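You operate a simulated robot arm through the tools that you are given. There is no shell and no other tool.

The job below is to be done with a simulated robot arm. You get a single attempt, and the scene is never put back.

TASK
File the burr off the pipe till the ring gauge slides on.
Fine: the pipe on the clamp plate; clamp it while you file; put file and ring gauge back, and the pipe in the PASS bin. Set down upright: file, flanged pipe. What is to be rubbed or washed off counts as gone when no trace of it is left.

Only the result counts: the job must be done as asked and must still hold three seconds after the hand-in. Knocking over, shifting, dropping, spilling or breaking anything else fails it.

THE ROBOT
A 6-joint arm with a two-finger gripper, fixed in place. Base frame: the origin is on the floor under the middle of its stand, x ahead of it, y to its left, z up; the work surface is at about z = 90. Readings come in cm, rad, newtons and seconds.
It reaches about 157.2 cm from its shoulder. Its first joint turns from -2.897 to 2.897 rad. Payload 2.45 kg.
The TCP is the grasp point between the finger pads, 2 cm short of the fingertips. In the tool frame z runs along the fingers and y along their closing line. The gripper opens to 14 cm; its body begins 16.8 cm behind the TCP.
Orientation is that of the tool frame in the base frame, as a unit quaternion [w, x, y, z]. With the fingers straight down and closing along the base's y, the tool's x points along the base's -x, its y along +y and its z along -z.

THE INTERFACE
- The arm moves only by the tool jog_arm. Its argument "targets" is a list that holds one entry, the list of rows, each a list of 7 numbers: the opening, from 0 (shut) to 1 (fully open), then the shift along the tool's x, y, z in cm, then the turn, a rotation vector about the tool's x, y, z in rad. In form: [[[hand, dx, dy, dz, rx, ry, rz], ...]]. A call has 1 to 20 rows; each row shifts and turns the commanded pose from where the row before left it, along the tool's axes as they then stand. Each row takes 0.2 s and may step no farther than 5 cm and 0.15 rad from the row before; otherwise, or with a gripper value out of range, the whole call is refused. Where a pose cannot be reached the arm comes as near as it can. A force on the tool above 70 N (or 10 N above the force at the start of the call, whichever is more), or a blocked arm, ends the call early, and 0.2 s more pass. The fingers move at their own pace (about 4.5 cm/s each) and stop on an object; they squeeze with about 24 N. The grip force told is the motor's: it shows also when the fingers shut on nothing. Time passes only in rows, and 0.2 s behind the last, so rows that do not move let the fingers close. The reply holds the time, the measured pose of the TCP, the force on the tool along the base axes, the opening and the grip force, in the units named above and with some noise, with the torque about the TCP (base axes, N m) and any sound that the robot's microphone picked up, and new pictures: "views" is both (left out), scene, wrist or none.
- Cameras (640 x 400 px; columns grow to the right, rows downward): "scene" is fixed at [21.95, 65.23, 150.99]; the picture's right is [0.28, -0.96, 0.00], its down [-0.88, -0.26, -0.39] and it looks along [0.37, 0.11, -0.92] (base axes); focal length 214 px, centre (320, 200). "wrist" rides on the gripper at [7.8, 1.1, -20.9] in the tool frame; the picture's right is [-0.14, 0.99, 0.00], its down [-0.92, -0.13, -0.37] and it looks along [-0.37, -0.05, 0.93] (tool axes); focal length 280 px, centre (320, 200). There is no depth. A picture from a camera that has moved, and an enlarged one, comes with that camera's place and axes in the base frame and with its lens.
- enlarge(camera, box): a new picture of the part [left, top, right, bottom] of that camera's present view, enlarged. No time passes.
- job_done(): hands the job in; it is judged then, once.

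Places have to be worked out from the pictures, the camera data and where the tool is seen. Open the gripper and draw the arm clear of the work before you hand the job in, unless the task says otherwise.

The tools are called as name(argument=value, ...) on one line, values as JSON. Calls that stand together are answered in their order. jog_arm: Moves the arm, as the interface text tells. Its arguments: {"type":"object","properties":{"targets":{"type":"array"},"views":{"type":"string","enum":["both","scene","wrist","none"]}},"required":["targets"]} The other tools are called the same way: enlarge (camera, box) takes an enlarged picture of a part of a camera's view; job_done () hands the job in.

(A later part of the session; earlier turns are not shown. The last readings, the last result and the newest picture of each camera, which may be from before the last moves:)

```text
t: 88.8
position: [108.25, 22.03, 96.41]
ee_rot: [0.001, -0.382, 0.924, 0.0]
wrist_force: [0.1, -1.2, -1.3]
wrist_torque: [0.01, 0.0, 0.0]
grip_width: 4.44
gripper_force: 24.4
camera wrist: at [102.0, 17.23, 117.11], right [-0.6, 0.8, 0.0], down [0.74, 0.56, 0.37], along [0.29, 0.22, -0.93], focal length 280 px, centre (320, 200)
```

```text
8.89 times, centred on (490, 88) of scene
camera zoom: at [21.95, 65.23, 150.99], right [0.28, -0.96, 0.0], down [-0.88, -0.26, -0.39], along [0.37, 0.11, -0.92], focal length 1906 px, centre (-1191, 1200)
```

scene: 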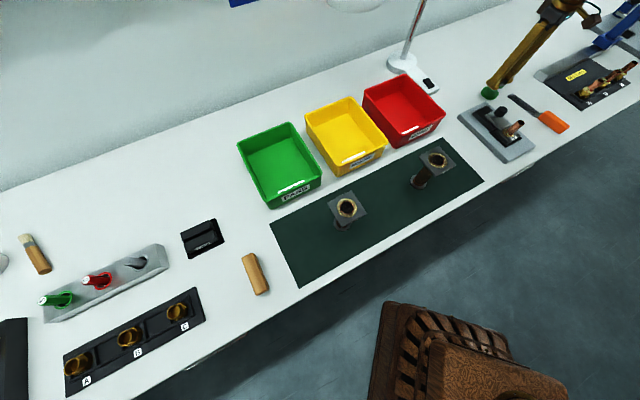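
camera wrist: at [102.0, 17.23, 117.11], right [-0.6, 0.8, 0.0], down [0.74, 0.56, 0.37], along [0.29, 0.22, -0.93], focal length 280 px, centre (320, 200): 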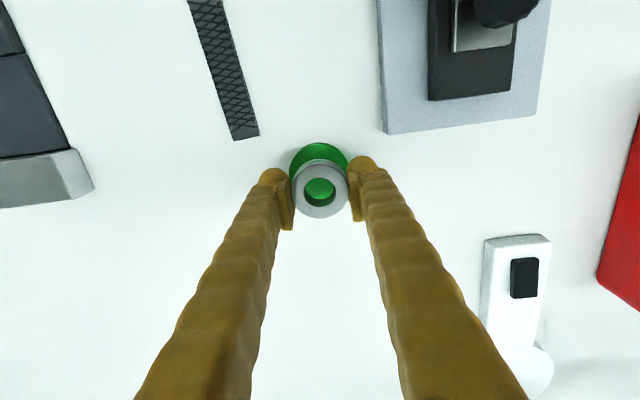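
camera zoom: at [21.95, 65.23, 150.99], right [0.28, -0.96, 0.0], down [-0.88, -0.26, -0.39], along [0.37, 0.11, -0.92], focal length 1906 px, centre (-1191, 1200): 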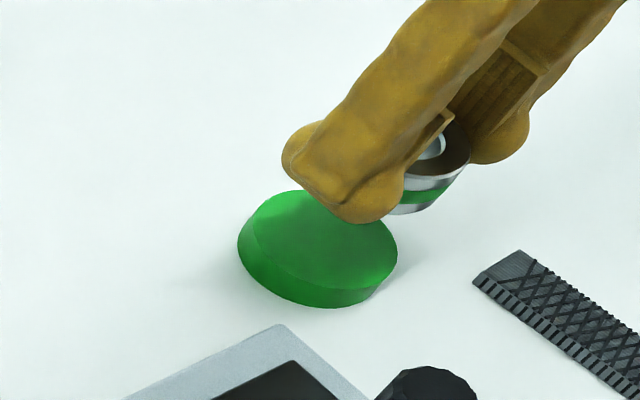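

The ring is over the pad, about 1 mm off in each direction compared with the pick-up view; I correct that and lower to just above the seat height.

jog_arm(targets=[[[0, 0.1, -0.1, 0.5, 0, 0, 0], [0, 0, 0, 1, 0, 0, 0], [0, 0, 0, 1, 0, 0, 0], [0, 0, 0, 0.4, 0, 0, 0], [0, 0, 0, 0, 0, 0, 0]]])

enlarge(camera="wrist", box=[230, 100, 410, 250])

```text
t: 90.0
position: [108.38, 21.88, 93.58]
ee_rot: [0.001, -0.383, 0.924, 0.0]
wrist_force: [-1.1, -1.1, -1.0]
wrist_torque: [0.0, -0.02, -0.01]
grip_width: 4.45
gripper_force: 23.9
camera wrist: at [102.11, 17.02, 114.21], right [-0.6, 0.8, 0.0], down [0.74, 0.56, 0.37], along [0.29, 0.22, -0.93], focal length 280 px, centre (320, 200)
```

scene: 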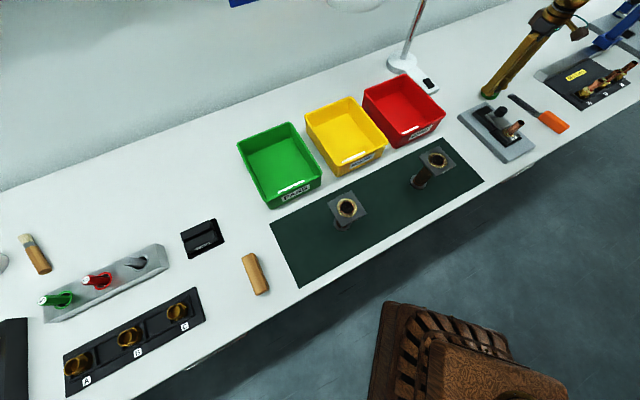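
wrist: 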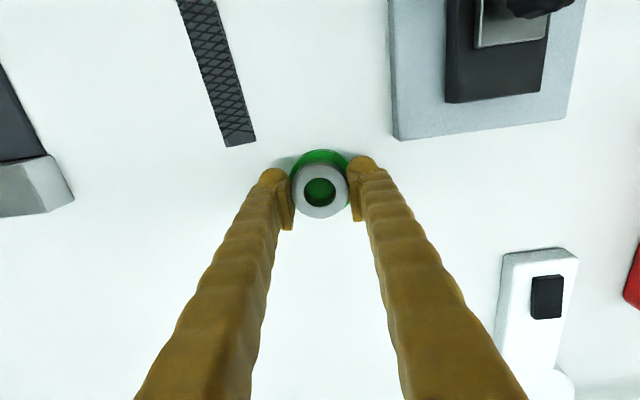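

```text
2.67 times, centred on (320, 175) of wrist
camera zoom: at [102.11, 17.02, 114.21], right [-0.6, 0.8, 0.0], down [0.74, 0.56, 0.37], along [0.29, 0.22, -0.93], focal length 748 px, centre (320, 267)
```

zoom: 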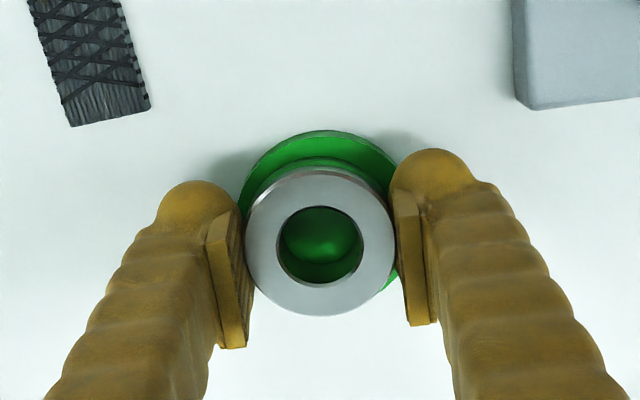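

Ring and pad are concentric sideways now and within 1 mm lengthwise. I nudge 0.8 mm back and lower to contact.

jog_arm(targets=[[[0, 0.08, 0, 0.1, 0, 0, 0], [0, 0, 0, 0.1, 0, 0, 0], [0, 0, 0, 0.05, 0, 0, 0], [0, 0, 0, 0, 0, 0, 0]]], views="none")

```text
t: 91.0
position: [108.18, 21.81, 93.36]
ee_rot: [0.001, -0.383, 0.924, 0.001]
wrist_force: [0.8, -1.8, 3.7]
wrist_torque: [-0.01, -0.14, -0.07]
grip_width: 4.45
gripper_force: 24.2
```

Seated (5 N contact at z=93.36, same as at pick-up). I open the fingers and lift away.

jog_arm(targets=[[[0.35, 0, 0, 0, 0, 0, 0], [0.45, 0, 0, 0, 0, 0, 0], [0.6, 0, 0, 0, 0, 0, 0], [0.6, 0, 0, 0, 0, 0, 0], [0.6, 0, 0, -1, 0, 0, 0], [0.6, 0, 0, -3, 0, 0, 0], [0.6, 0, 0, -4, 0, 0, 0], [0.6, 0, 0, -3, 0, 0, 0]]])

enlarge(camera="wrist", box=[250, 80, 390, 220])

enlarge(camera="scene", box=[470, 75, 510, 105])

```text
t: 92.8
position: [108.14, 21.61, 104.29]
ee_rot: [0.0, -0.383, 0.924, 0.0]
wrist_force: [0.1, -0.1, -0.4]
wrist_torque: [-0.02, 0.03, 0.0]
grip_width: 8.39
gripper_force: 0.0
camera wrist: at [102.05, 16.95, 124.94], right [-0.6, 0.8, 0.0], down [0.74, 0.56, 0.37], along [0.29, 0.22, -0.93], focal length 280 px, centre (320, 200)
```

scene: 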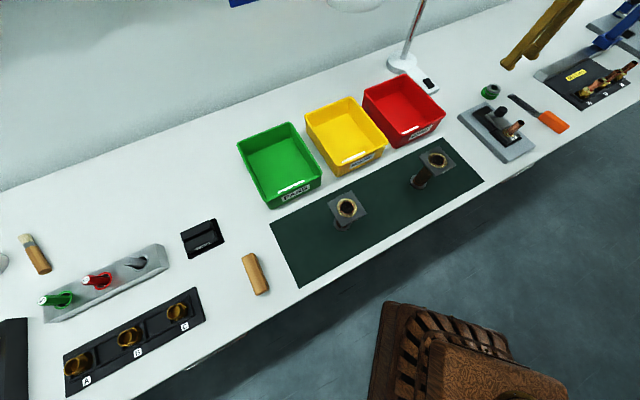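
wrist: 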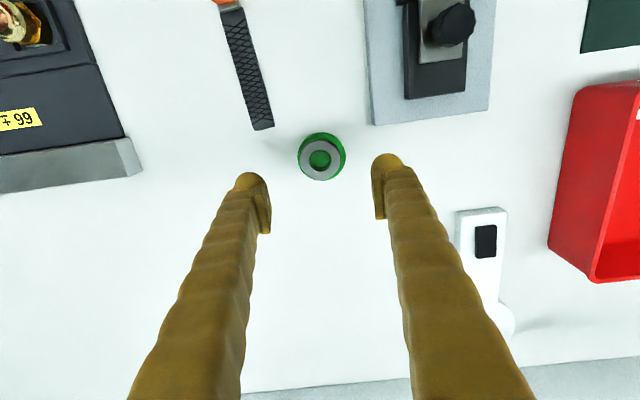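

```text
2.86 times, centred on (320, 150) of wrist
camera zoom: at [102.05, 16.95, 124.94], right [-0.6, 0.8, 0.0], down [0.74, 0.56, 0.37], along [0.29, 0.22, -0.93], focal length 801 px, centre (320, 343)
```

zoom: 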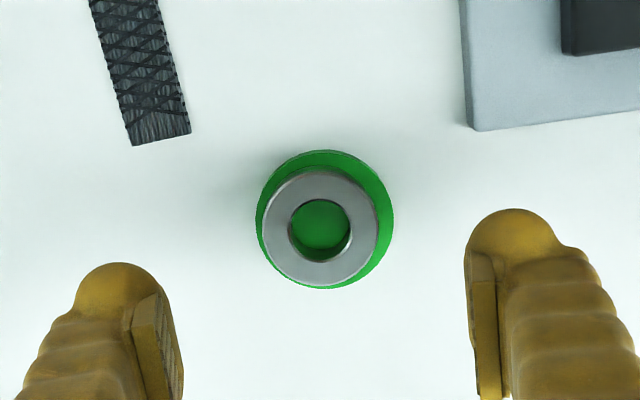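

```text
13.33 times, centred on (490, 90) of scene
camera zoom: at [21.95, 65.23, 150.99], right [0.28, -0.96, 0.0], down [-0.88, -0.26, -0.39], along [0.37, 0.11, -0.92], focal length 2860 px, centre (-1947, 1667)
```

zoom: 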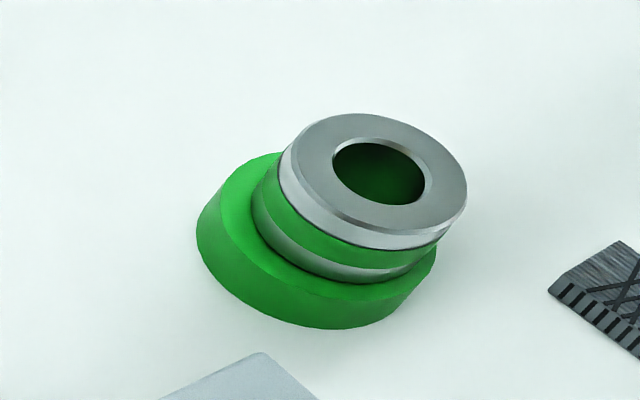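

The ring gauge is back on its pad (within ~2 mm of concentric). Next I unclamp: move above the knob at about [90.95, 23.05].

jog_arm(targets=[[[0.5, 2.83, 3.27, 0, 0, 0, 0], [0.5, 2.83, 3.27, 0, 0, 0, 0], [0.5, 2.83, 3.27, 0, 0, 0, 0], [0.5, 2.83, 3.27, 0, 0, 0, 0], [0.5, 0, 0, 0, 0, 0, 0]]])

enlarge(camera="wrist", box=[240, 60, 400, 240])

```text
t: 94.0
position: [90.8, 23.01, 104.13]
ee_rot: [0.001, -0.383, 0.924, 0.001]
wrist_force: [-0.2, -0.3, 0.4]
wrist_torque: [-0.04, 0.0, -0.01]
grip_width: 7.0
gripper_force: 0.0
camera wrist: at [84.54, 18.23, 124.9], right [-0.6, 0.8, 0.0], down [0.74, 0.56, 0.37], along [0.29, 0.22, -0.93], focal length 280 px, centre (320, 200)
```

scene: 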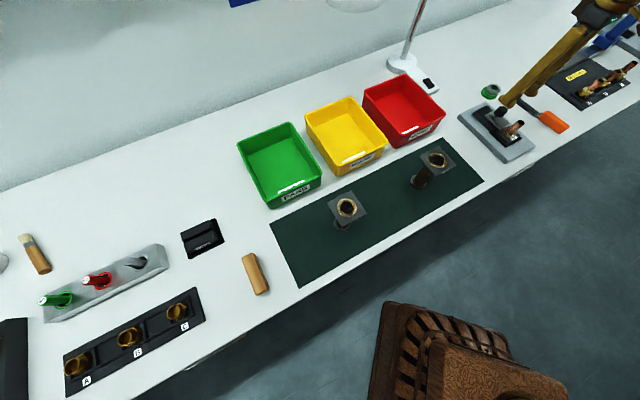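
wrist: 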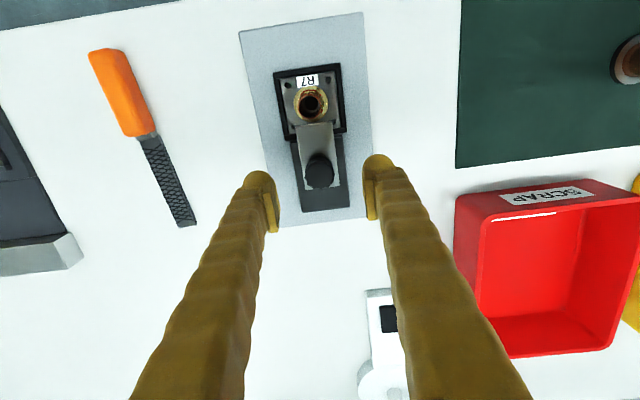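

```text
2.22 times, centred on (320, 150) of wrist
camera zoom: at [84.54, 18.23, 124.9], right [-0.6, 0.8, 0.0], down [0.74, 0.56, 0.37], along [0.29, 0.22, -0.93], focal length 623 px, centre (320, 311)
```

zoom: 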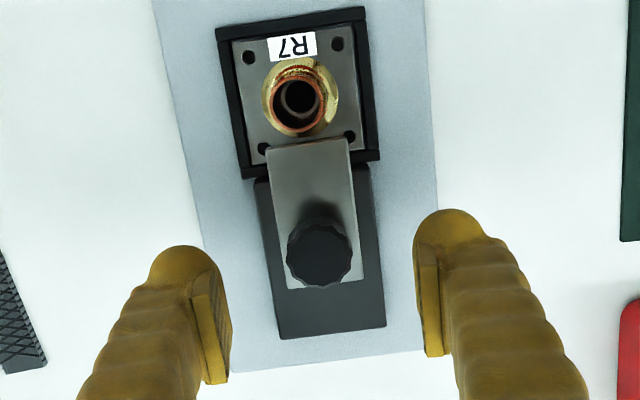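

Knob is within ~0.3 cm of the TCP. I adjust slightly, lower around the knob and close on it.

jog_arm(targets=[[[0.5, -0.2, -0.05, 2, 0, 0, 0], [0.5, 0, 0, 2.4, 0, 0, 0], [0.5, 0, 0, 2, 0, 0, 0], [0.5, 0, 0, 1.0, 0, 0, 0], [0.3, 0, 0, 0, 0, 0, 0], [0.2, 0, 0, 0, 0, 0, 0], [0.17, 0, 0, 0, 0, 0, 0], [0.17, 0, 0, 0, 0, 0, 0]]])

enlarge(camera="wrist", box=[240, 60, 400, 240])

```text
t: 95.8
position: [91.06, 23.11, 96.82]
ee_rot: [0.0, -0.382, 0.924, 0.001]
wrist_force: [-2.3, 5.0, -24.9]
wrist_torque: [0.04, 0.02, 0.01]
grip_width: 2.69
gripper_force: 31.8
camera wrist: at [84.9, 18.42, 117.5], right [-0.6, 0.8, 0.0], down [0.74, 0.56, 0.37], along [0.29, 0.22, -0.93], focal length 280 px, centre (320, 200)
```

scene: 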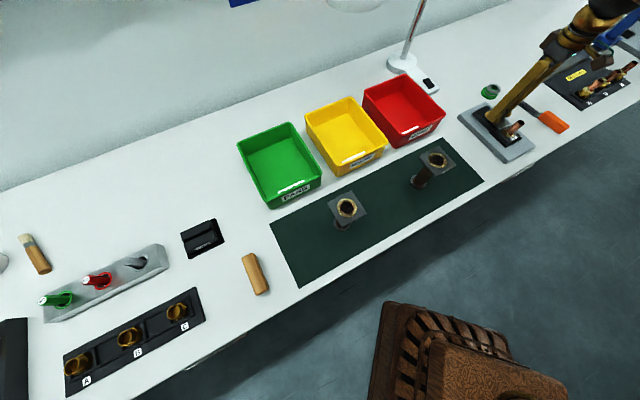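
wrist: 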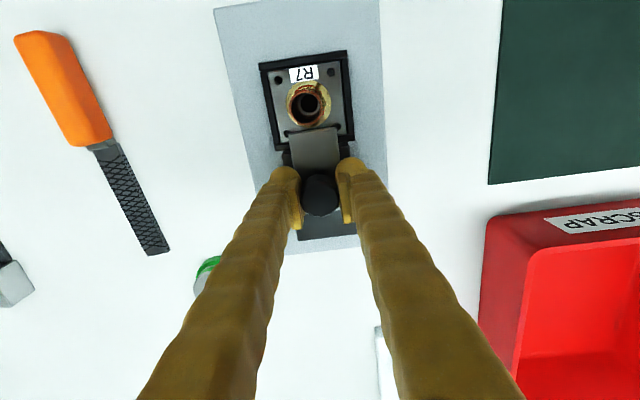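

```text
2.22 times, centred on (320, 150) of wrist
camera zoom: at [84.9, 18.42, 117.5], right [-0.6, 0.8, 0.0], down [0.74, 0.56, 0.37], along [0.29, 0.22, -0.93], focal length 623 px, centre (320, 311)
```

zoom: 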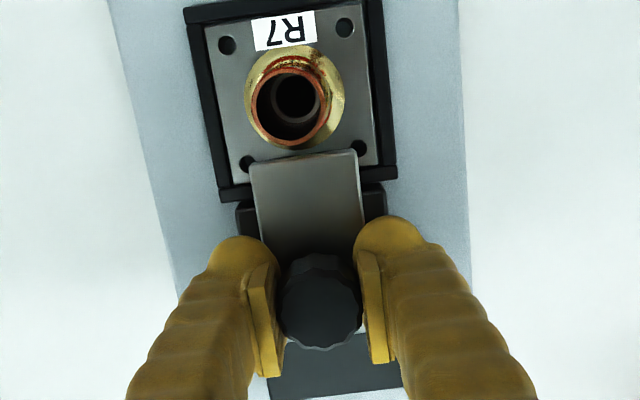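

Knob gripped. I slide it back away from the pipe (tool −x) by about 2.2 cm.

jog_arm(targets=[[[0.17, 0, 0, 0.1, 0, 0, 0], [0.17, -0.4, 0, 0, 0, 0, 0], [0.17, -0.4, 0, 0, 0, 0, 0], [0.17, -0.4, 0, 0, 0, 0, 0], [0.17, -0.4, 0, 0, 0, 0, 0], [0.17, -0.3, 0, 0, 0, 0, 0]]], views="wrist")

enlarge(camera="wrist", box=[240, 60, 400, 240])

```text
t: 97.2
position: [92.43, 24.61, 96.63]
ee_rot: [0.0, -0.382, 0.924, 0.001]
wrist_force: [-17.1, 15.8, -39.3]
wrist_torque: [0.02, -0.19, -0.05]
grip_width: 2.62
gripper_force: 44.9
camera wrist: at [86.24, 19.77, 117.39], right [-0.6, 0.8, 0.0], down [0.74, 0.56, 0.37], along [0.29, 0.22, -0.93], focal length 280 px, centre (320, 200)
```

wrist: 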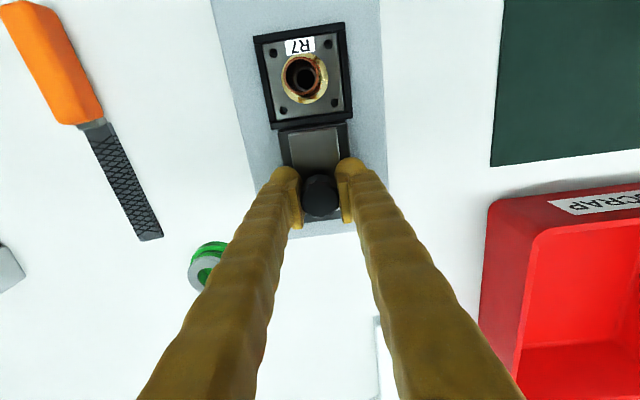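

```text
2.22 times, centred on (320, 150) of wrist
camera zoom: at [86.24, 19.77, 117.39], right [-0.6, 0.8, 0.0], down [0.74, 0.56, 0.37], along [0.29, 0.22, -0.93], focal length 623 px, centre (320, 311)
```

zoom: 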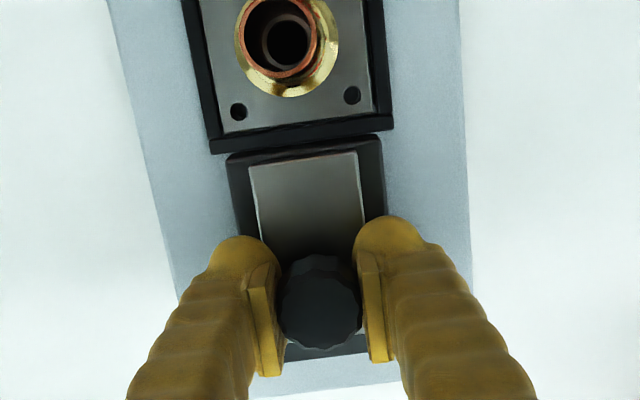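

The tongue is fully back to where it was originally. I release the knob and lift clear.

jog_arm(targets=[[[0.25, 0, 0, 0, 0, 0, 0], [0.4, 0, 0, 0, 0, 0, 0], [0.5, 0, 0, 0, 0, 0, 0], [0.5, 0, 0, 0, 0, 0, 0], [0.5, 0, 0, -2, 0, 0, 0], [0.5, 0, 0, -4, 0, 0, 0], [0.5, 0, 0, -4, 0, 0, 0]]])

enlarge(camera="scene", box=[470, 85, 550, 155])

enlarge(camera="wrist", box=[240, 20, 400, 200])

```text
t: 98.8
position: [92.6, 24.53, 106.67]
ee_rot: [0.0, -0.382, 0.924, -0.001]
wrist_force: [-0.2, -0.7, -0.7]
wrist_torque: [0.02, 0.02, -0.02]
grip_width: 6.99
gripper_force: 0.1
camera wrist: at [86.34, 19.8, 127.4], right [-0.6, 0.8, 0.0], down [0.74, 0.56, 0.37], along [0.29, 0.22, -0.93], focal length 280 px, centre (320, 200)
```

scene: 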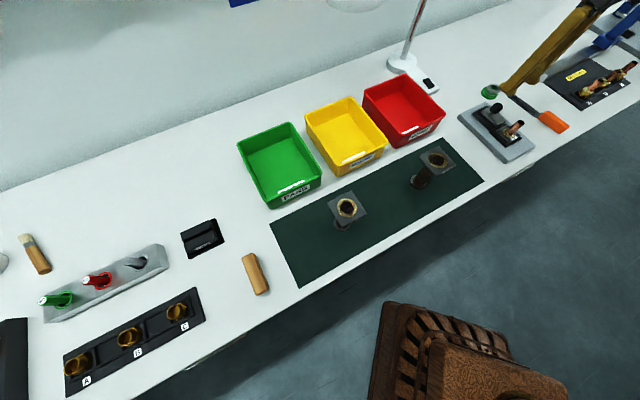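
wrist: 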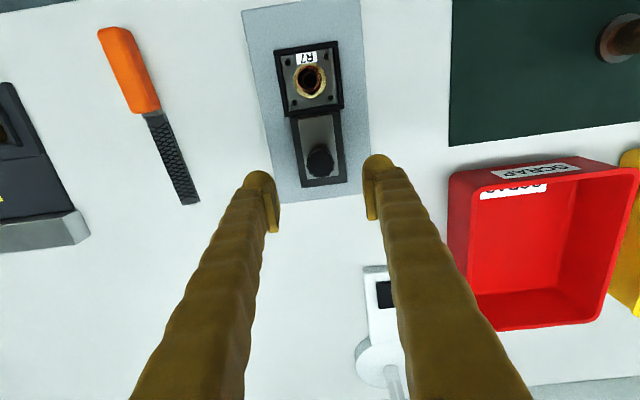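

```text
5.71 times, centred on (510, 120) of scene
camera zoom: at [21.95, 65.23, 150.99], right [0.28, -0.96, 0.0], down [-0.88, -0.26, -0.39], along [0.37, 0.11, -0.92], focal length 1226 px, centre (-766, 657)
```

zoom: 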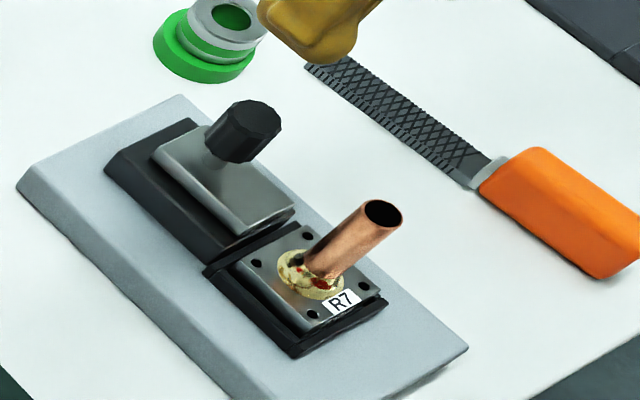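

```text
2.22 times, centred on (320, 110) of wrist
camera zoom: at [86.34, 19.8, 127.4], right [-0.6, 0.8, 0.0], down [0.74, 0.56, 0.37], along [0.29, 0.22, -0.93], focal length 623 px, centre (320, 400)
```

zoom: 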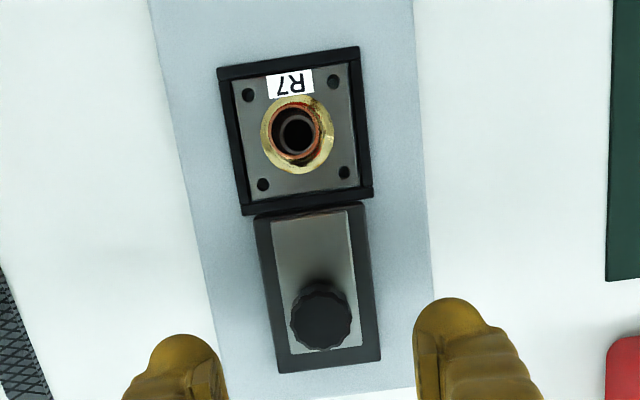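

Unclamped; the pipe stands free in the seat. I move above the pipe (≈[86.3, 18.4]) and check the alignment before gripping the tube.

jog_arm(targets=[[[0.4, 3, 0, 0, 0, 0, 0], [0.4, 3, 0, 0, 0, 0, 0], [0.4, 2.75, 0, 0, 0, 0, 0], [0.4, 0, 0, 3, 0, 0, 0], [0.4, 0, 0, 0, 0, 0, 0]]])

enlarge(camera="wrist", box=[250, 90, 390, 230])

```text
t: 100.0
position: [86.26, 18.22, 103.6]
ee_rot: [0.0, -0.382, 0.924, 0.0]
wrist_force: [0.3, 0.4, -0.2]
wrist_torque: [-0.02, -0.01, 0.0]
grip_width: 5.58
gripper_force: 0.2
camera wrist: at [80.02, 13.56, 124.4], right [-0.6, 0.8, 0.0], down [0.74, 0.56, 0.37], along [0.29, 0.22, -0.93], focal length 280 px, centre (320, 200)
```

scene: 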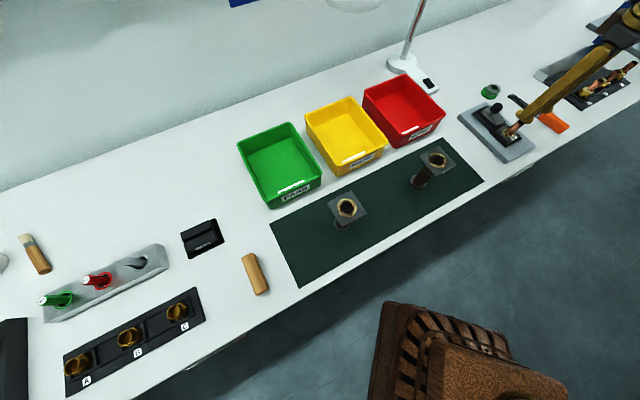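
wrist: 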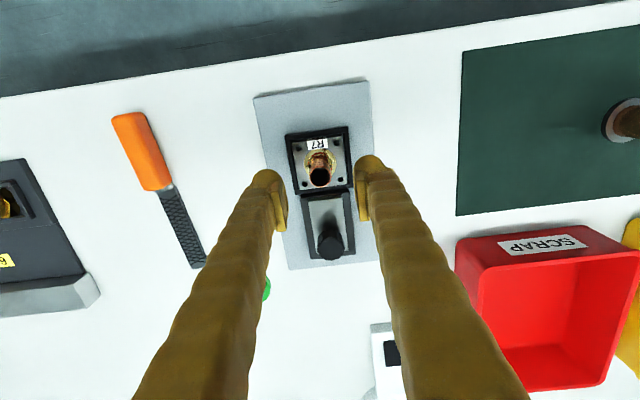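

```text
2.86 times, centred on (320, 160) of wrist
camera zoom: at [80.02, 13.56, 124.4], right [-0.6, 0.8, 0.0], down [0.74, 0.56, 0.37], along [0.29, 0.22, -0.93], focal length 801 px, centre (320, 314)
```

zoom: 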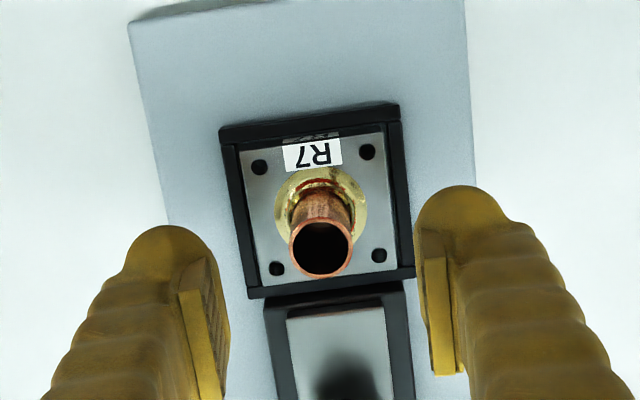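

Aligned within 1 mm. I lower to z≈97.2 and close on the copper tube.

jog_arm(targets=[[[0.4, 0, 0, 2.4, 0, 0, 0], [0.4, 0, 0, 2, 0, 0, 0], [0.4, 0, 0, 2, 0, 0, 0], [0.3, 0, 0, 0, 0, 0, 0], [0.2, 0, 0, 0, 0, 0, 0], [0.1, 0, 0, 0, 0, 0, 0], [0, 0, 0, 0, 0, 0, 0], [0, 0, 0, 0, 0, 0, 0]]])

enlarge(camera="wrist", box=[250, 90, 390, 230])

enlarge(camera="scene", box=[490, 95, 550, 140])

```text
t: 101.8
position: [86.4, 18.01, 97.29]
ee_rot: [0.001, -0.382, 0.924, 0.001]
wrist_force: [-7.1, 7.3, 4.5]
wrist_torque: [0.18, 0.14, 0.02]
grip_width: 2.11
gripper_force: 24.0
camera wrist: at [80.16, 13.32, 118.09], right [-0.6, 0.8, 0.0], down [0.74, 0.56, 0.37], along [0.29, 0.22, -0.93], focal length 280 px, centre (320, 200)
```

scene: 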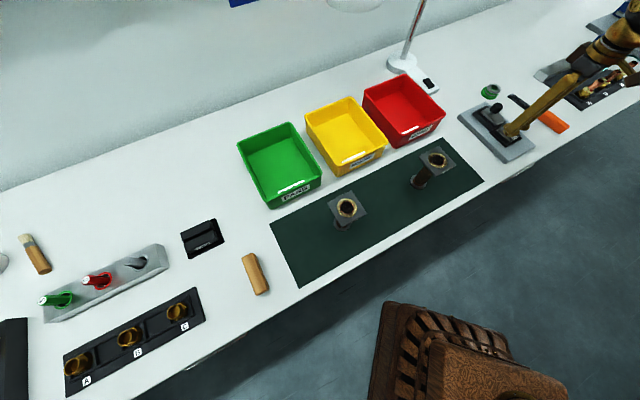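
wrist: 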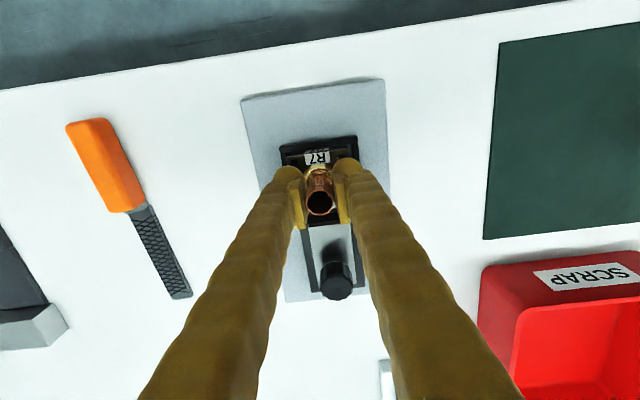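

```text
2.86 times, centred on (320, 160) of wrist
camera zoom: at [80.16, 13.32, 118.09], right [-0.6, 0.8, 0.0], down [0.74, 0.56, 0.37], along [0.29, 0.22, -0.93], focal length 801 px, centre (320, 314)
```

zoom: 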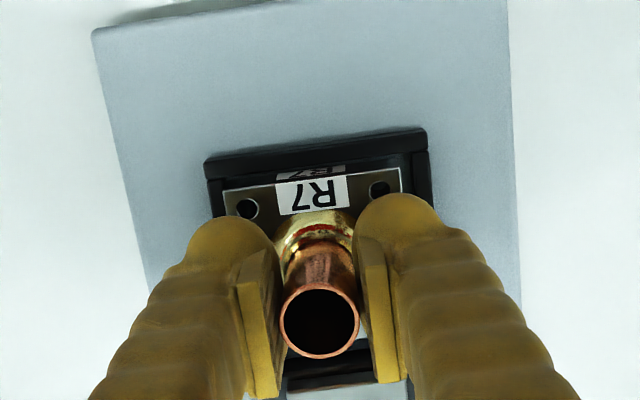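

```text
8.89 times, centred on (520, 118) of scene
camera zoom: at [21.95, 65.23, 150.99], right [0.28, -0.96, 0.0], down [-0.88, -0.26, -0.39], along [0.37, 0.11, -0.92], focal length 1906 px, centre (-1458, 933)
```

zoom: 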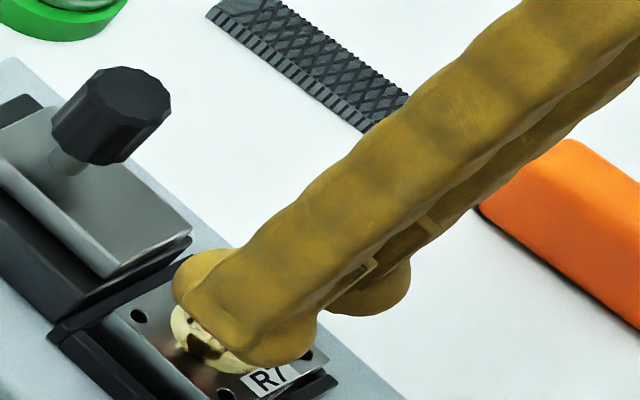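

Gripped at 2.11 cm, with ~10 N side load against the seat. I relieve it by moving 0.7 mm sideways, then lift slowly.

jog_arm(targets=[[[0, 0, 0.07, 0, 0, 0, 0], [0, 0, 0, 0, 0, 0, 0]]], views="none")

```text
t: 102.4
position: [86.31, 18.15, 97.31]
ee_rot: [0.001, -0.383, 0.924, 0.0]
wrist_force: [0.2, -0.7, 0.3]
wrist_torque: [-0.08, -0.19, -0.04]
grip_width: 2.08
gripper_force: 23.3
```

The side load is gone. Now a slow straight lift out of the seat.

jog_arm(targets=[[[0, 0, 0, -0.2, 0, 0, 0], [0, 0, 0, -0.3, 0, 0, 0], [0, 0, 0, -0.4, 0, 0, 0], [0, 0, 0, -0.6, 0, 0, 0], [0, 0, 0, -0.8, 0, 0, 0], [0, 0, 0, -1, 0, 0, 0]]])

enlarge(camera="wrist", box=[250, 90, 390, 230])

enlarge(camera="scene", box=[480, 85, 560, 145])

```text
t: 103.8
position: [86.24, 18.2, 100.59]
ee_rot: [0.001, -0.382, 0.924, 0.001]
wrist_force: [0.3, -1.0, -3.9]
wrist_torque: [-0.01, 0.01, 0.0]
grip_width: 2.08
gripper_force: 24.0
camera wrist: at [80.0, 13.51, 121.39], right [-0.6, 0.8, 0.0], down [0.74, 0.56, 0.37], along [0.29, 0.22, -0.93], focal length 280 px, centre (320, 200)
```

scene: 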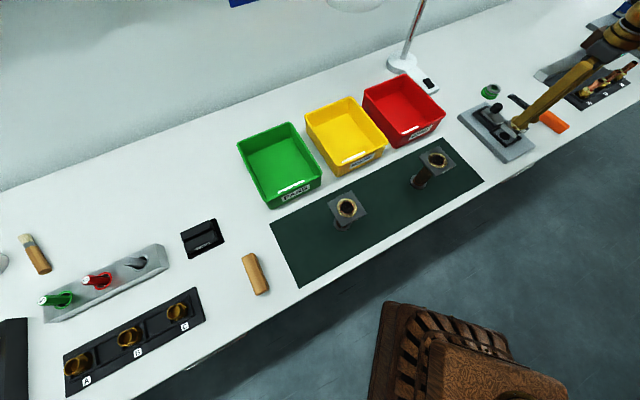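
wrist: 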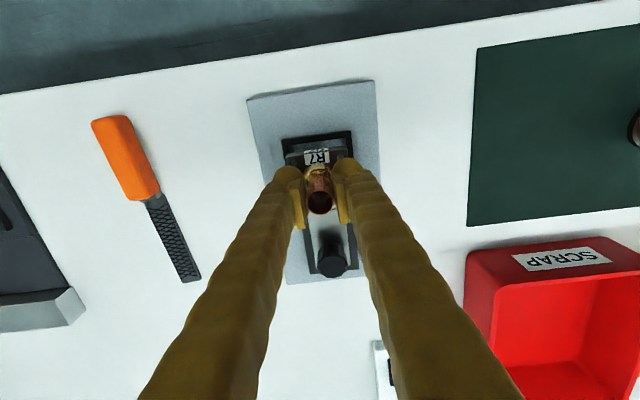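

```text
2.86 times, centred on (320, 160) of wrist
camera zoom: at [80.0, 13.51, 121.39], right [-0.6, 0.8, 0.0], down [0.74, 0.56, 0.37], along [0.29, 0.22, -0.93], focal length 801 px, centre (320, 314)
```

zoom: 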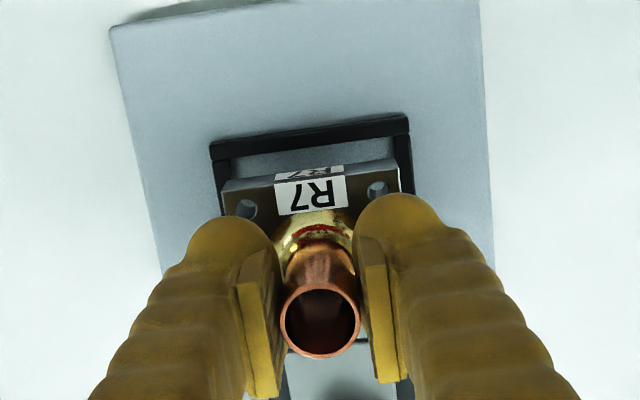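

```text
6.67 times, centred on (520, 115) of scene
camera zoom: at [21.95, 65.23, 150.99], right [0.28, -0.96, 0.0], down [-0.88, -0.26, -0.39], along [0.37, 0.11, -0.92], focal length 1430 px, centre (-1013, 767)
```

zoom: 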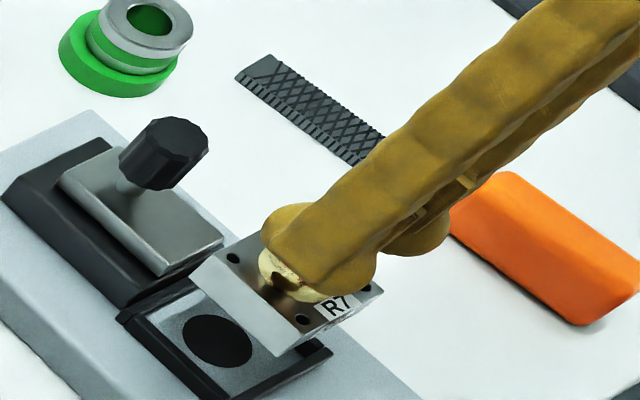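

The pipe came out level (~4 N). I lift on to z≈115 and look at its underside.

jog_arm(targets=[[[0, 0, 0, -1.2, 0, 0, 0], [0, 0, 0, -1.5, 0, 0, 0], [0, 0, 0, -1.6, 0, 0, 0], [0, 0, 0, -1.6, 0, 0, 0], [0, 0, 0, -1.6, 0, 0, 0], [0, 0, 0, -1.6, 0, 0, 0], [0, 0, 0, -1.6, 0, 0, 0], [0, 0, 0, -1.6, 0, 0, 0], [0, 0, 0, -1.6, 0, 0, 0], [0, 0, 0, -1.2, 0, 0, 0], [0, 0, 0, 0, 0, 0, 0]]])

enlarge(camera="scene", box=[480, 55, 600, 145])

enlarge(camera="wrist", box=[250, 90, 390, 230])

```text
t: 106.2
position: [86.21, 18.23, 115.66]
ee_rot: [0.001, -0.383, 0.924, 0.001]
wrist_force: [-0.8, 0.2, -4.1]
wrist_torque: [-0.03, -0.03, -0.01]
grip_width: 2.07
gripper_force: 24.3
camera wrist: at [79.97, 13.44, 136.39], right [-0.6, 0.8, 0.0], down [0.74, 0.56, 0.37], along [0.29, 0.22, -0.93], focal length 280 px, centre (320, 200)
```

scene: 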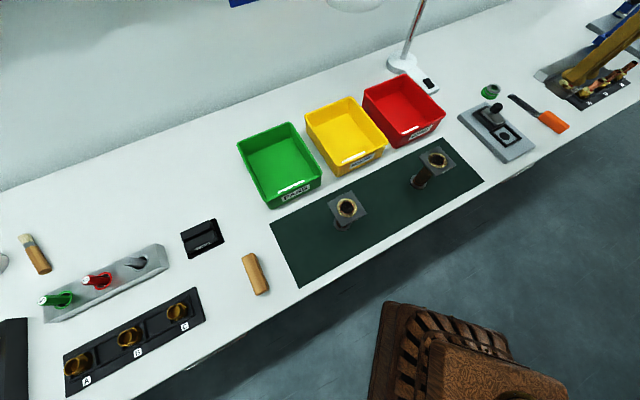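
wrist: 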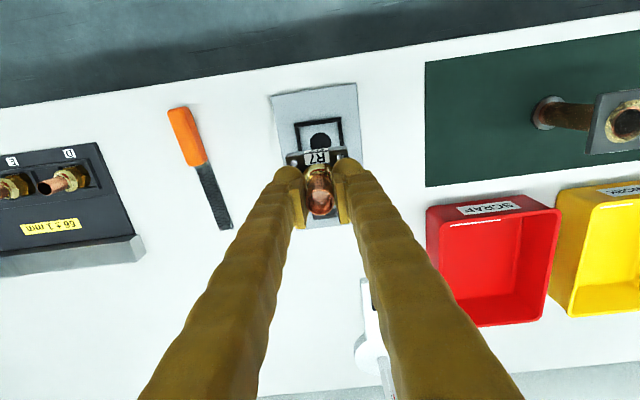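

```text
4.44 times, centred on (540, 100) of scene
camera zoom: at [21.95, 65.23, 150.99], right [0.28, -0.96, 0.0], down [-0.88, -0.26, -0.39], along [0.37, 0.11, -0.92], focal length 953 px, centre (-658, 644)
```

zoom: 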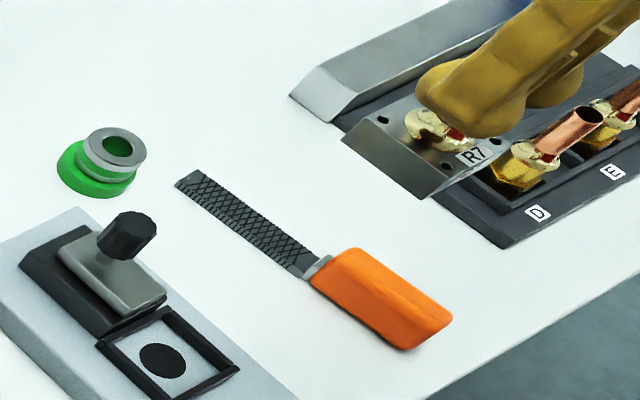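

```text
2.86 times, centred on (320, 160) of wrist
camera zoom: at [79.97, 13.44, 136.39], right [-0.6, 0.8, 0.0], down [0.74, 0.56, 0.37], along [0.29, 0.22, -0.93], focal length 801 px, centre (320, 314)
```

zoom: 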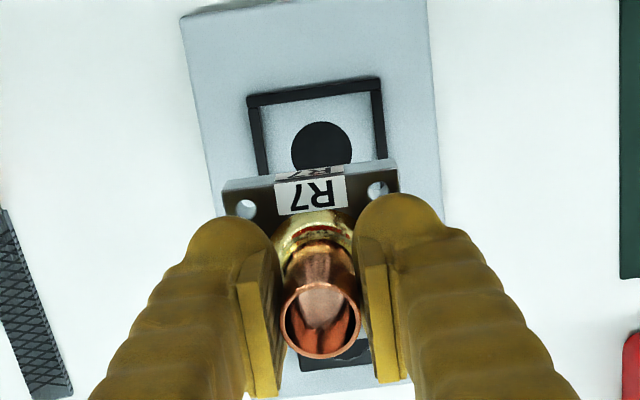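

The flange underside looks flat. Now I carry the pipe at z≈115 in a straight line toward the PASS bin (centre estimated at [51.7, 86.4]), clear of the mat pipes (tops ≈103) and bins.

jog_arm(targets=[[[0, -0.5, 1.6, 0, 0, 0, 0], [0, -0.9, 2.8, 0, 0, 0, 0], [0, -1.15, 3.5, 0, 0, 0, 0], [0, -1.15, 3.5, 0, 0, 0, 0], [0, -1.15, 3.5, 0, 0, 0, 0], [0, -1.15, 3.5, 0, 0, 0, 0], [0, -1.15, 3.5, 0, 0, 0, 0], [0, -1.15, 3.5, 0, 0, 0, 0], [0, -1.15, 3.5, 0, 0, 0, 0], [0, -1.15, 3.5, 0, 0, 0, 0], [0, -1.15, 3.5, 0, 0, 0, 0], [0, -1.15, 3.5, 0, 0, 0, 0], [0, -1.15, 3.5, 0, 0, 0, 0], [0, -1.15, 3.5, 0, 0, 0, 0], [0, -1.15, 3.5, 0, 0, 0, 0], [0, -0.9, 2.8, 0, 0, 0, 0], [0, -0.5, 1.6, 0, 0, 0, 0], [0, 0, 0, 0, 0, 0, 0]]])

```text
t: 110.0
position: [60.14, 69.16, 115.67]
ee_rot: [0.0, -0.382, 0.924, 0.0]
wrist_force: [-0.2, -0.7, -3.3]
wrist_torque: [-0.02, -0.04, -0.01]
grip_width: 2.09
gripper_force: 24.3
camera wrist: at [53.99, 64.41, 136.46], right [-0.6, 0.8, 0.0], down [0.74, 0.56, 0.37], along [0.29, 0.22, -0.93], focal length 280 px, centre (320, 200)
```

scene: 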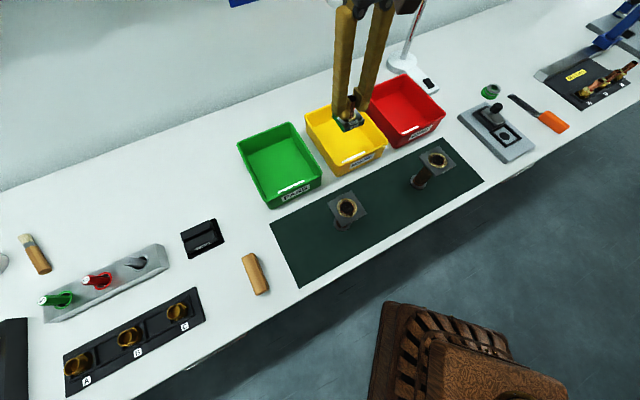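
wrist: 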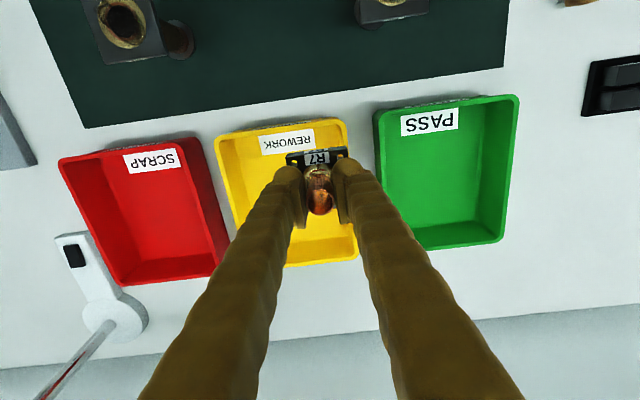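

The bin is well visible. I take close-ups to fix the PASS bin's interior position.

enlarge(camera="scene", box=[225, 110, 335, 215])

enlarge(camera="wrist", box=[360, 80, 540, 260])

```text
3.81 times, centred on (280, 162) of scene
camera zoom: at [21.95, 65.23, 150.99], right [0.28, -0.96, 0.0], down [-0.88, -0.26, -0.39], along [0.37, 0.11, -0.92], focal length 817 px, centre (472, 343)
```

zoom: 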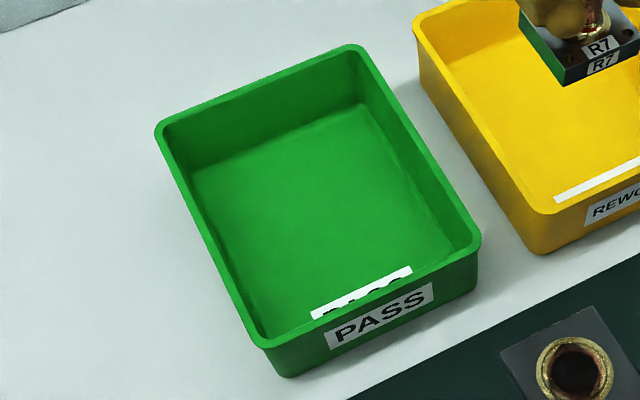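

```text
2.22 times, centred on (450, 170) of wrist
camera zoom: at [53.99, 64.41, 136.46], right [-0.6, 0.8, 0.0], down [0.74, 0.56, 0.37], along [0.29, 0.22, -0.93], focal length 623 px, centre (31, 267)
```

zoom: 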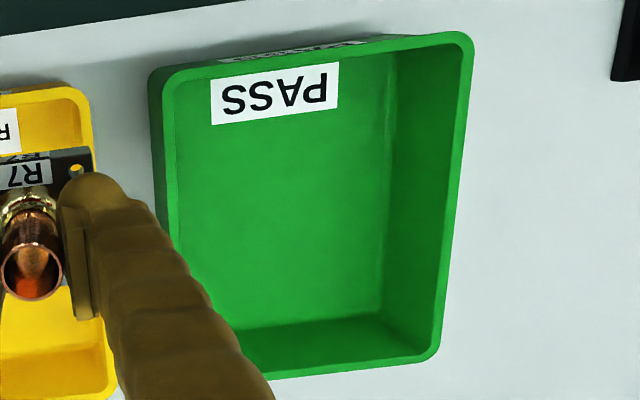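

The PASS bin rim is at z≈97.5 with centre ≈[53.0, 87.05], aligned at 45°, about 18 × 22 cm. I move above its centre and then start lowering.

jog_arm(targets=[[[0, -0.8, 1.8, 0, 0, 0, 0], [0, -1.4, 3.2, 0, 0, 0, 0], [0, -1.4, 3.2, 0, 0, 0, 0], [0, -1.4, 3.2, 0, 0, 0, 0], [0, -1.4, 3.2, 0, 0, 0, 0], [0, -1.21, 3.1, 0, 0, 0, 0], [0, 0, 0, 1, 0, 0, 0], [0, 0, 0, 1.8, 0, 0, 0], [0, 0, 0, 1.8, 0, 0, 0], [0, 0, 0, 1.8, 0, 0, 0], [0, 0, 0, 1.6, 0, 0, 0], [0, 0, 0, 0, 0, 0, 0]]])

enlarge(camera="scene", box=[225, 90, 345, 215])

```text
t: 112.6
position: [53.33, 87.11, 107.83]
ee_rot: [0.001, -0.383, 0.924, 0.0]
wrist_force: [-0.6, 0.1, -3.1]
wrist_torque: [-0.01, 0.0, -0.02]
grip_width: 2.06
gripper_force: 23.9
camera wrist: at [47.04, 82.35, 128.46], right [-0.6, 0.8, 0.0], down [0.74, 0.56, 0.37], along [0.29, 0.22, -0.93], focal length 280 px, centre (320, 200)
```

scene: 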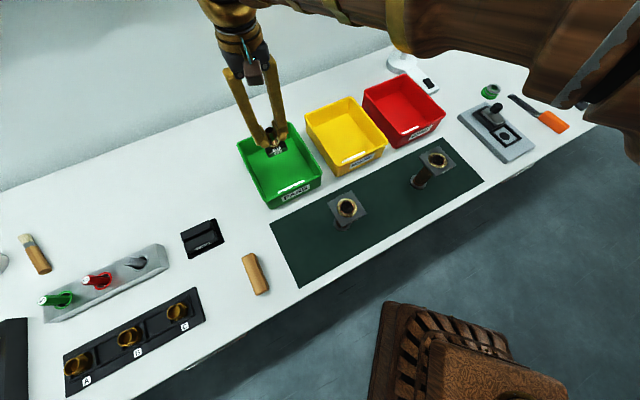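
wrist: 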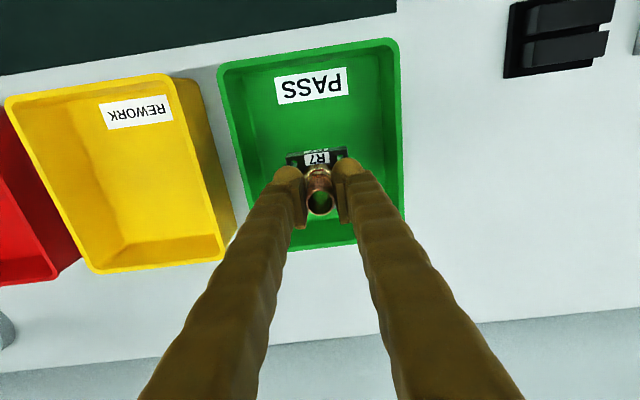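

```text
3.20 times, centred on (285, 152) of scene
camera zoom: at [21.95, 65.23, 150.99], right [0.28, -0.96, 0.0], down [-0.88, -0.26, -0.39], along [0.37, 0.11, -0.92], focal length 686 px, centre (432, 352)
```

zoom: 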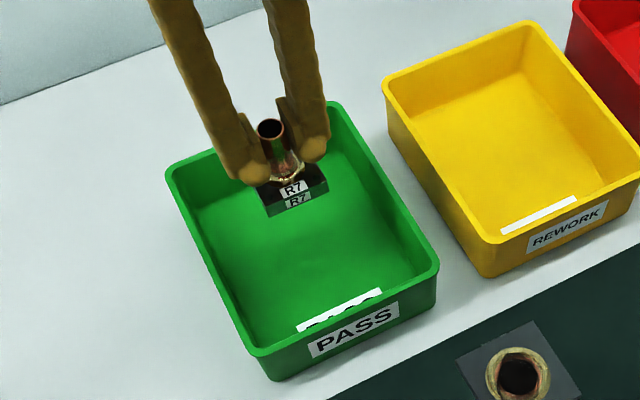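

The pipe hangs over the bin's middle (daylight/green seen straight through its bore, so the flange is flat). I lower to z≈98.

jog_arm(targets=[[[0, 0, 0, 1.5, 0, 0, 0], [0, 0, 0, 2, 0, 0, 0], [0, 0, 0, 2, 0, 0, 0], [0, 0, 0, 2, 0, 0, 0], [0, 0, 0, 1.5, 0, 0, 0], [0, 0, 0, 0.8, 0, 0, 0], [0, 0, 0, 0, 0, 0, 0]]])

enlarge(camera="scene", box=[225, 90, 345, 215])

enlarge(camera="wrist", box=[200, 40, 440, 260])

```text
t: 114.2
position: [53.26, 87.11, 97.82]
ee_rot: [0.001, -0.383, 0.924, 0.0]
wrist_force: [0.7, 0.7, -3.5]
wrist_torque: [0.0, -0.01, 0.0]
grip_width: 2.07
gripper_force: 23.9
camera wrist: at [46.94, 82.37, 118.62], right [-0.6, 0.8, 0.0], down [0.74, 0.56, 0.37], along [0.29, 0.22, -0.93], focal length 280 px, centre (320, 200)
```

scene: 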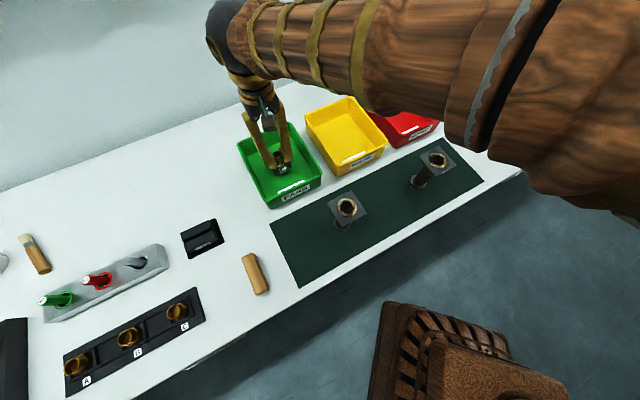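
wrist: 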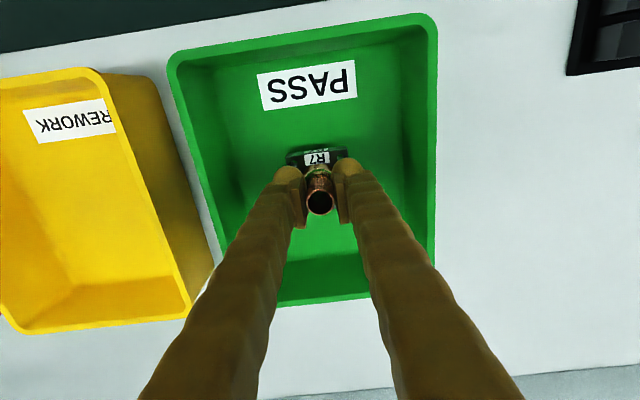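

```text
3.20 times, centred on (285, 152) of scene
camera zoom: at [21.95, 65.23, 150.99], right [0.28, -0.96, 0.0], down [-0.88, -0.26, -0.39], along [0.37, 0.11, -0.92], focal length 686 px, centre (432, 352)
```

zoom: 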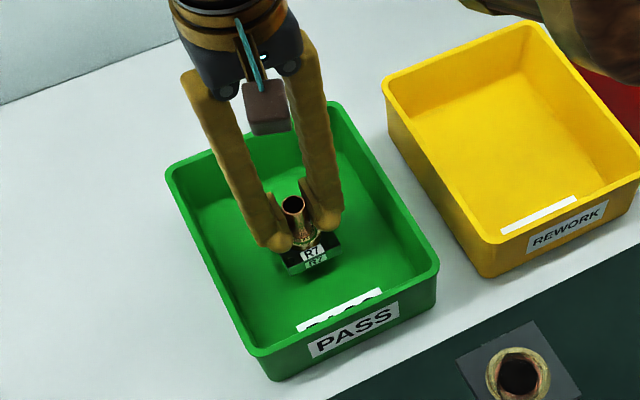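

```text
1.82 times, centred on (320, 150) of wrist
camera zoom: at [46.94, 82.37, 118.62], right [-0.6, 0.8, 0.0], down [0.74, 0.56, 0.37], along [0.29, 0.22, -0.93], focal length 510 px, centre (320, 291)
```

zoom: 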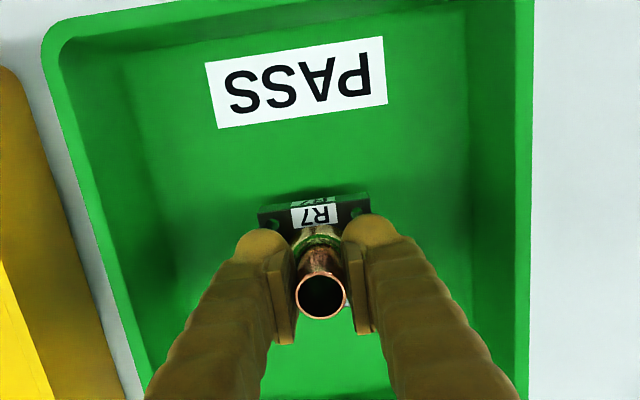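

Centred in the bin. I lower the last centimetres slowly until the flange touches the floor.

jog_arm(targets=[[[0, 0, 0, 0.6, 0, 0, 0], [0, 0, 0, 0.4, 0, 0, 0], [0, 0, 0, 0.3, 0, 0, 0], [0, 0, 0, 0.2, 0, 0, 0], [0, 0, 0, 0, 0, 0, 0]]], views="none")

```text
t: 115.4
position: [53.25, 87.03, 96.4]
ee_rot: [0.0, -0.382, 0.924, 0.001]
wrist_force: [0.0, -0.5, -3.1]
wrist_torque: [-0.01, -0.02, -0.01]
grip_width: 2.08
gripper_force: 23.8
```

No contact yet at 96.4; I continue in 2 mm steps.

jog_arm(targets=[[[0, 0, 0, 0.2, 0, 0, 0], [0, 0, 0, 0.2, 0, 0, 0], [0, 0, 0, 0.15, 0, 0, 0], [0, 0, 0, 0, 0, 0, 0]]], views="none")

```text
t: 116.4
position: [53.2, 87.15, 96.01]
ee_rot: [0.001, -0.382, 0.924, 0.0]
wrist_force: [-0.1, -0.2, -4.3]
wrist_torque: [-0.02, -0.01, -0.03]
grip_width: 2.06
gripper_force: 24.1
```

Still hanging freely at 96.0; a few more small steps.

jog_arm(targets=[[[0, 0, 0, 0.15, 0, 0, 0], [0, 0, 0, 0.15, 0, 0, 0], [0, 0, 0, 0.1, 0, 0, 0], [0, 0, 0, 0, 0, 0, 0]]], views="none")

```text
t: 117.4
position: [53.26, 87.17, 95.65]
ee_rot: [0.002, -0.383, 0.924, 0.001]
wrist_force: [-2.8, 4.8, 19.4]
wrist_torque: [0.11, 0.01, 0.01]
grip_width: 2.08
gripper_force: 24.5
```

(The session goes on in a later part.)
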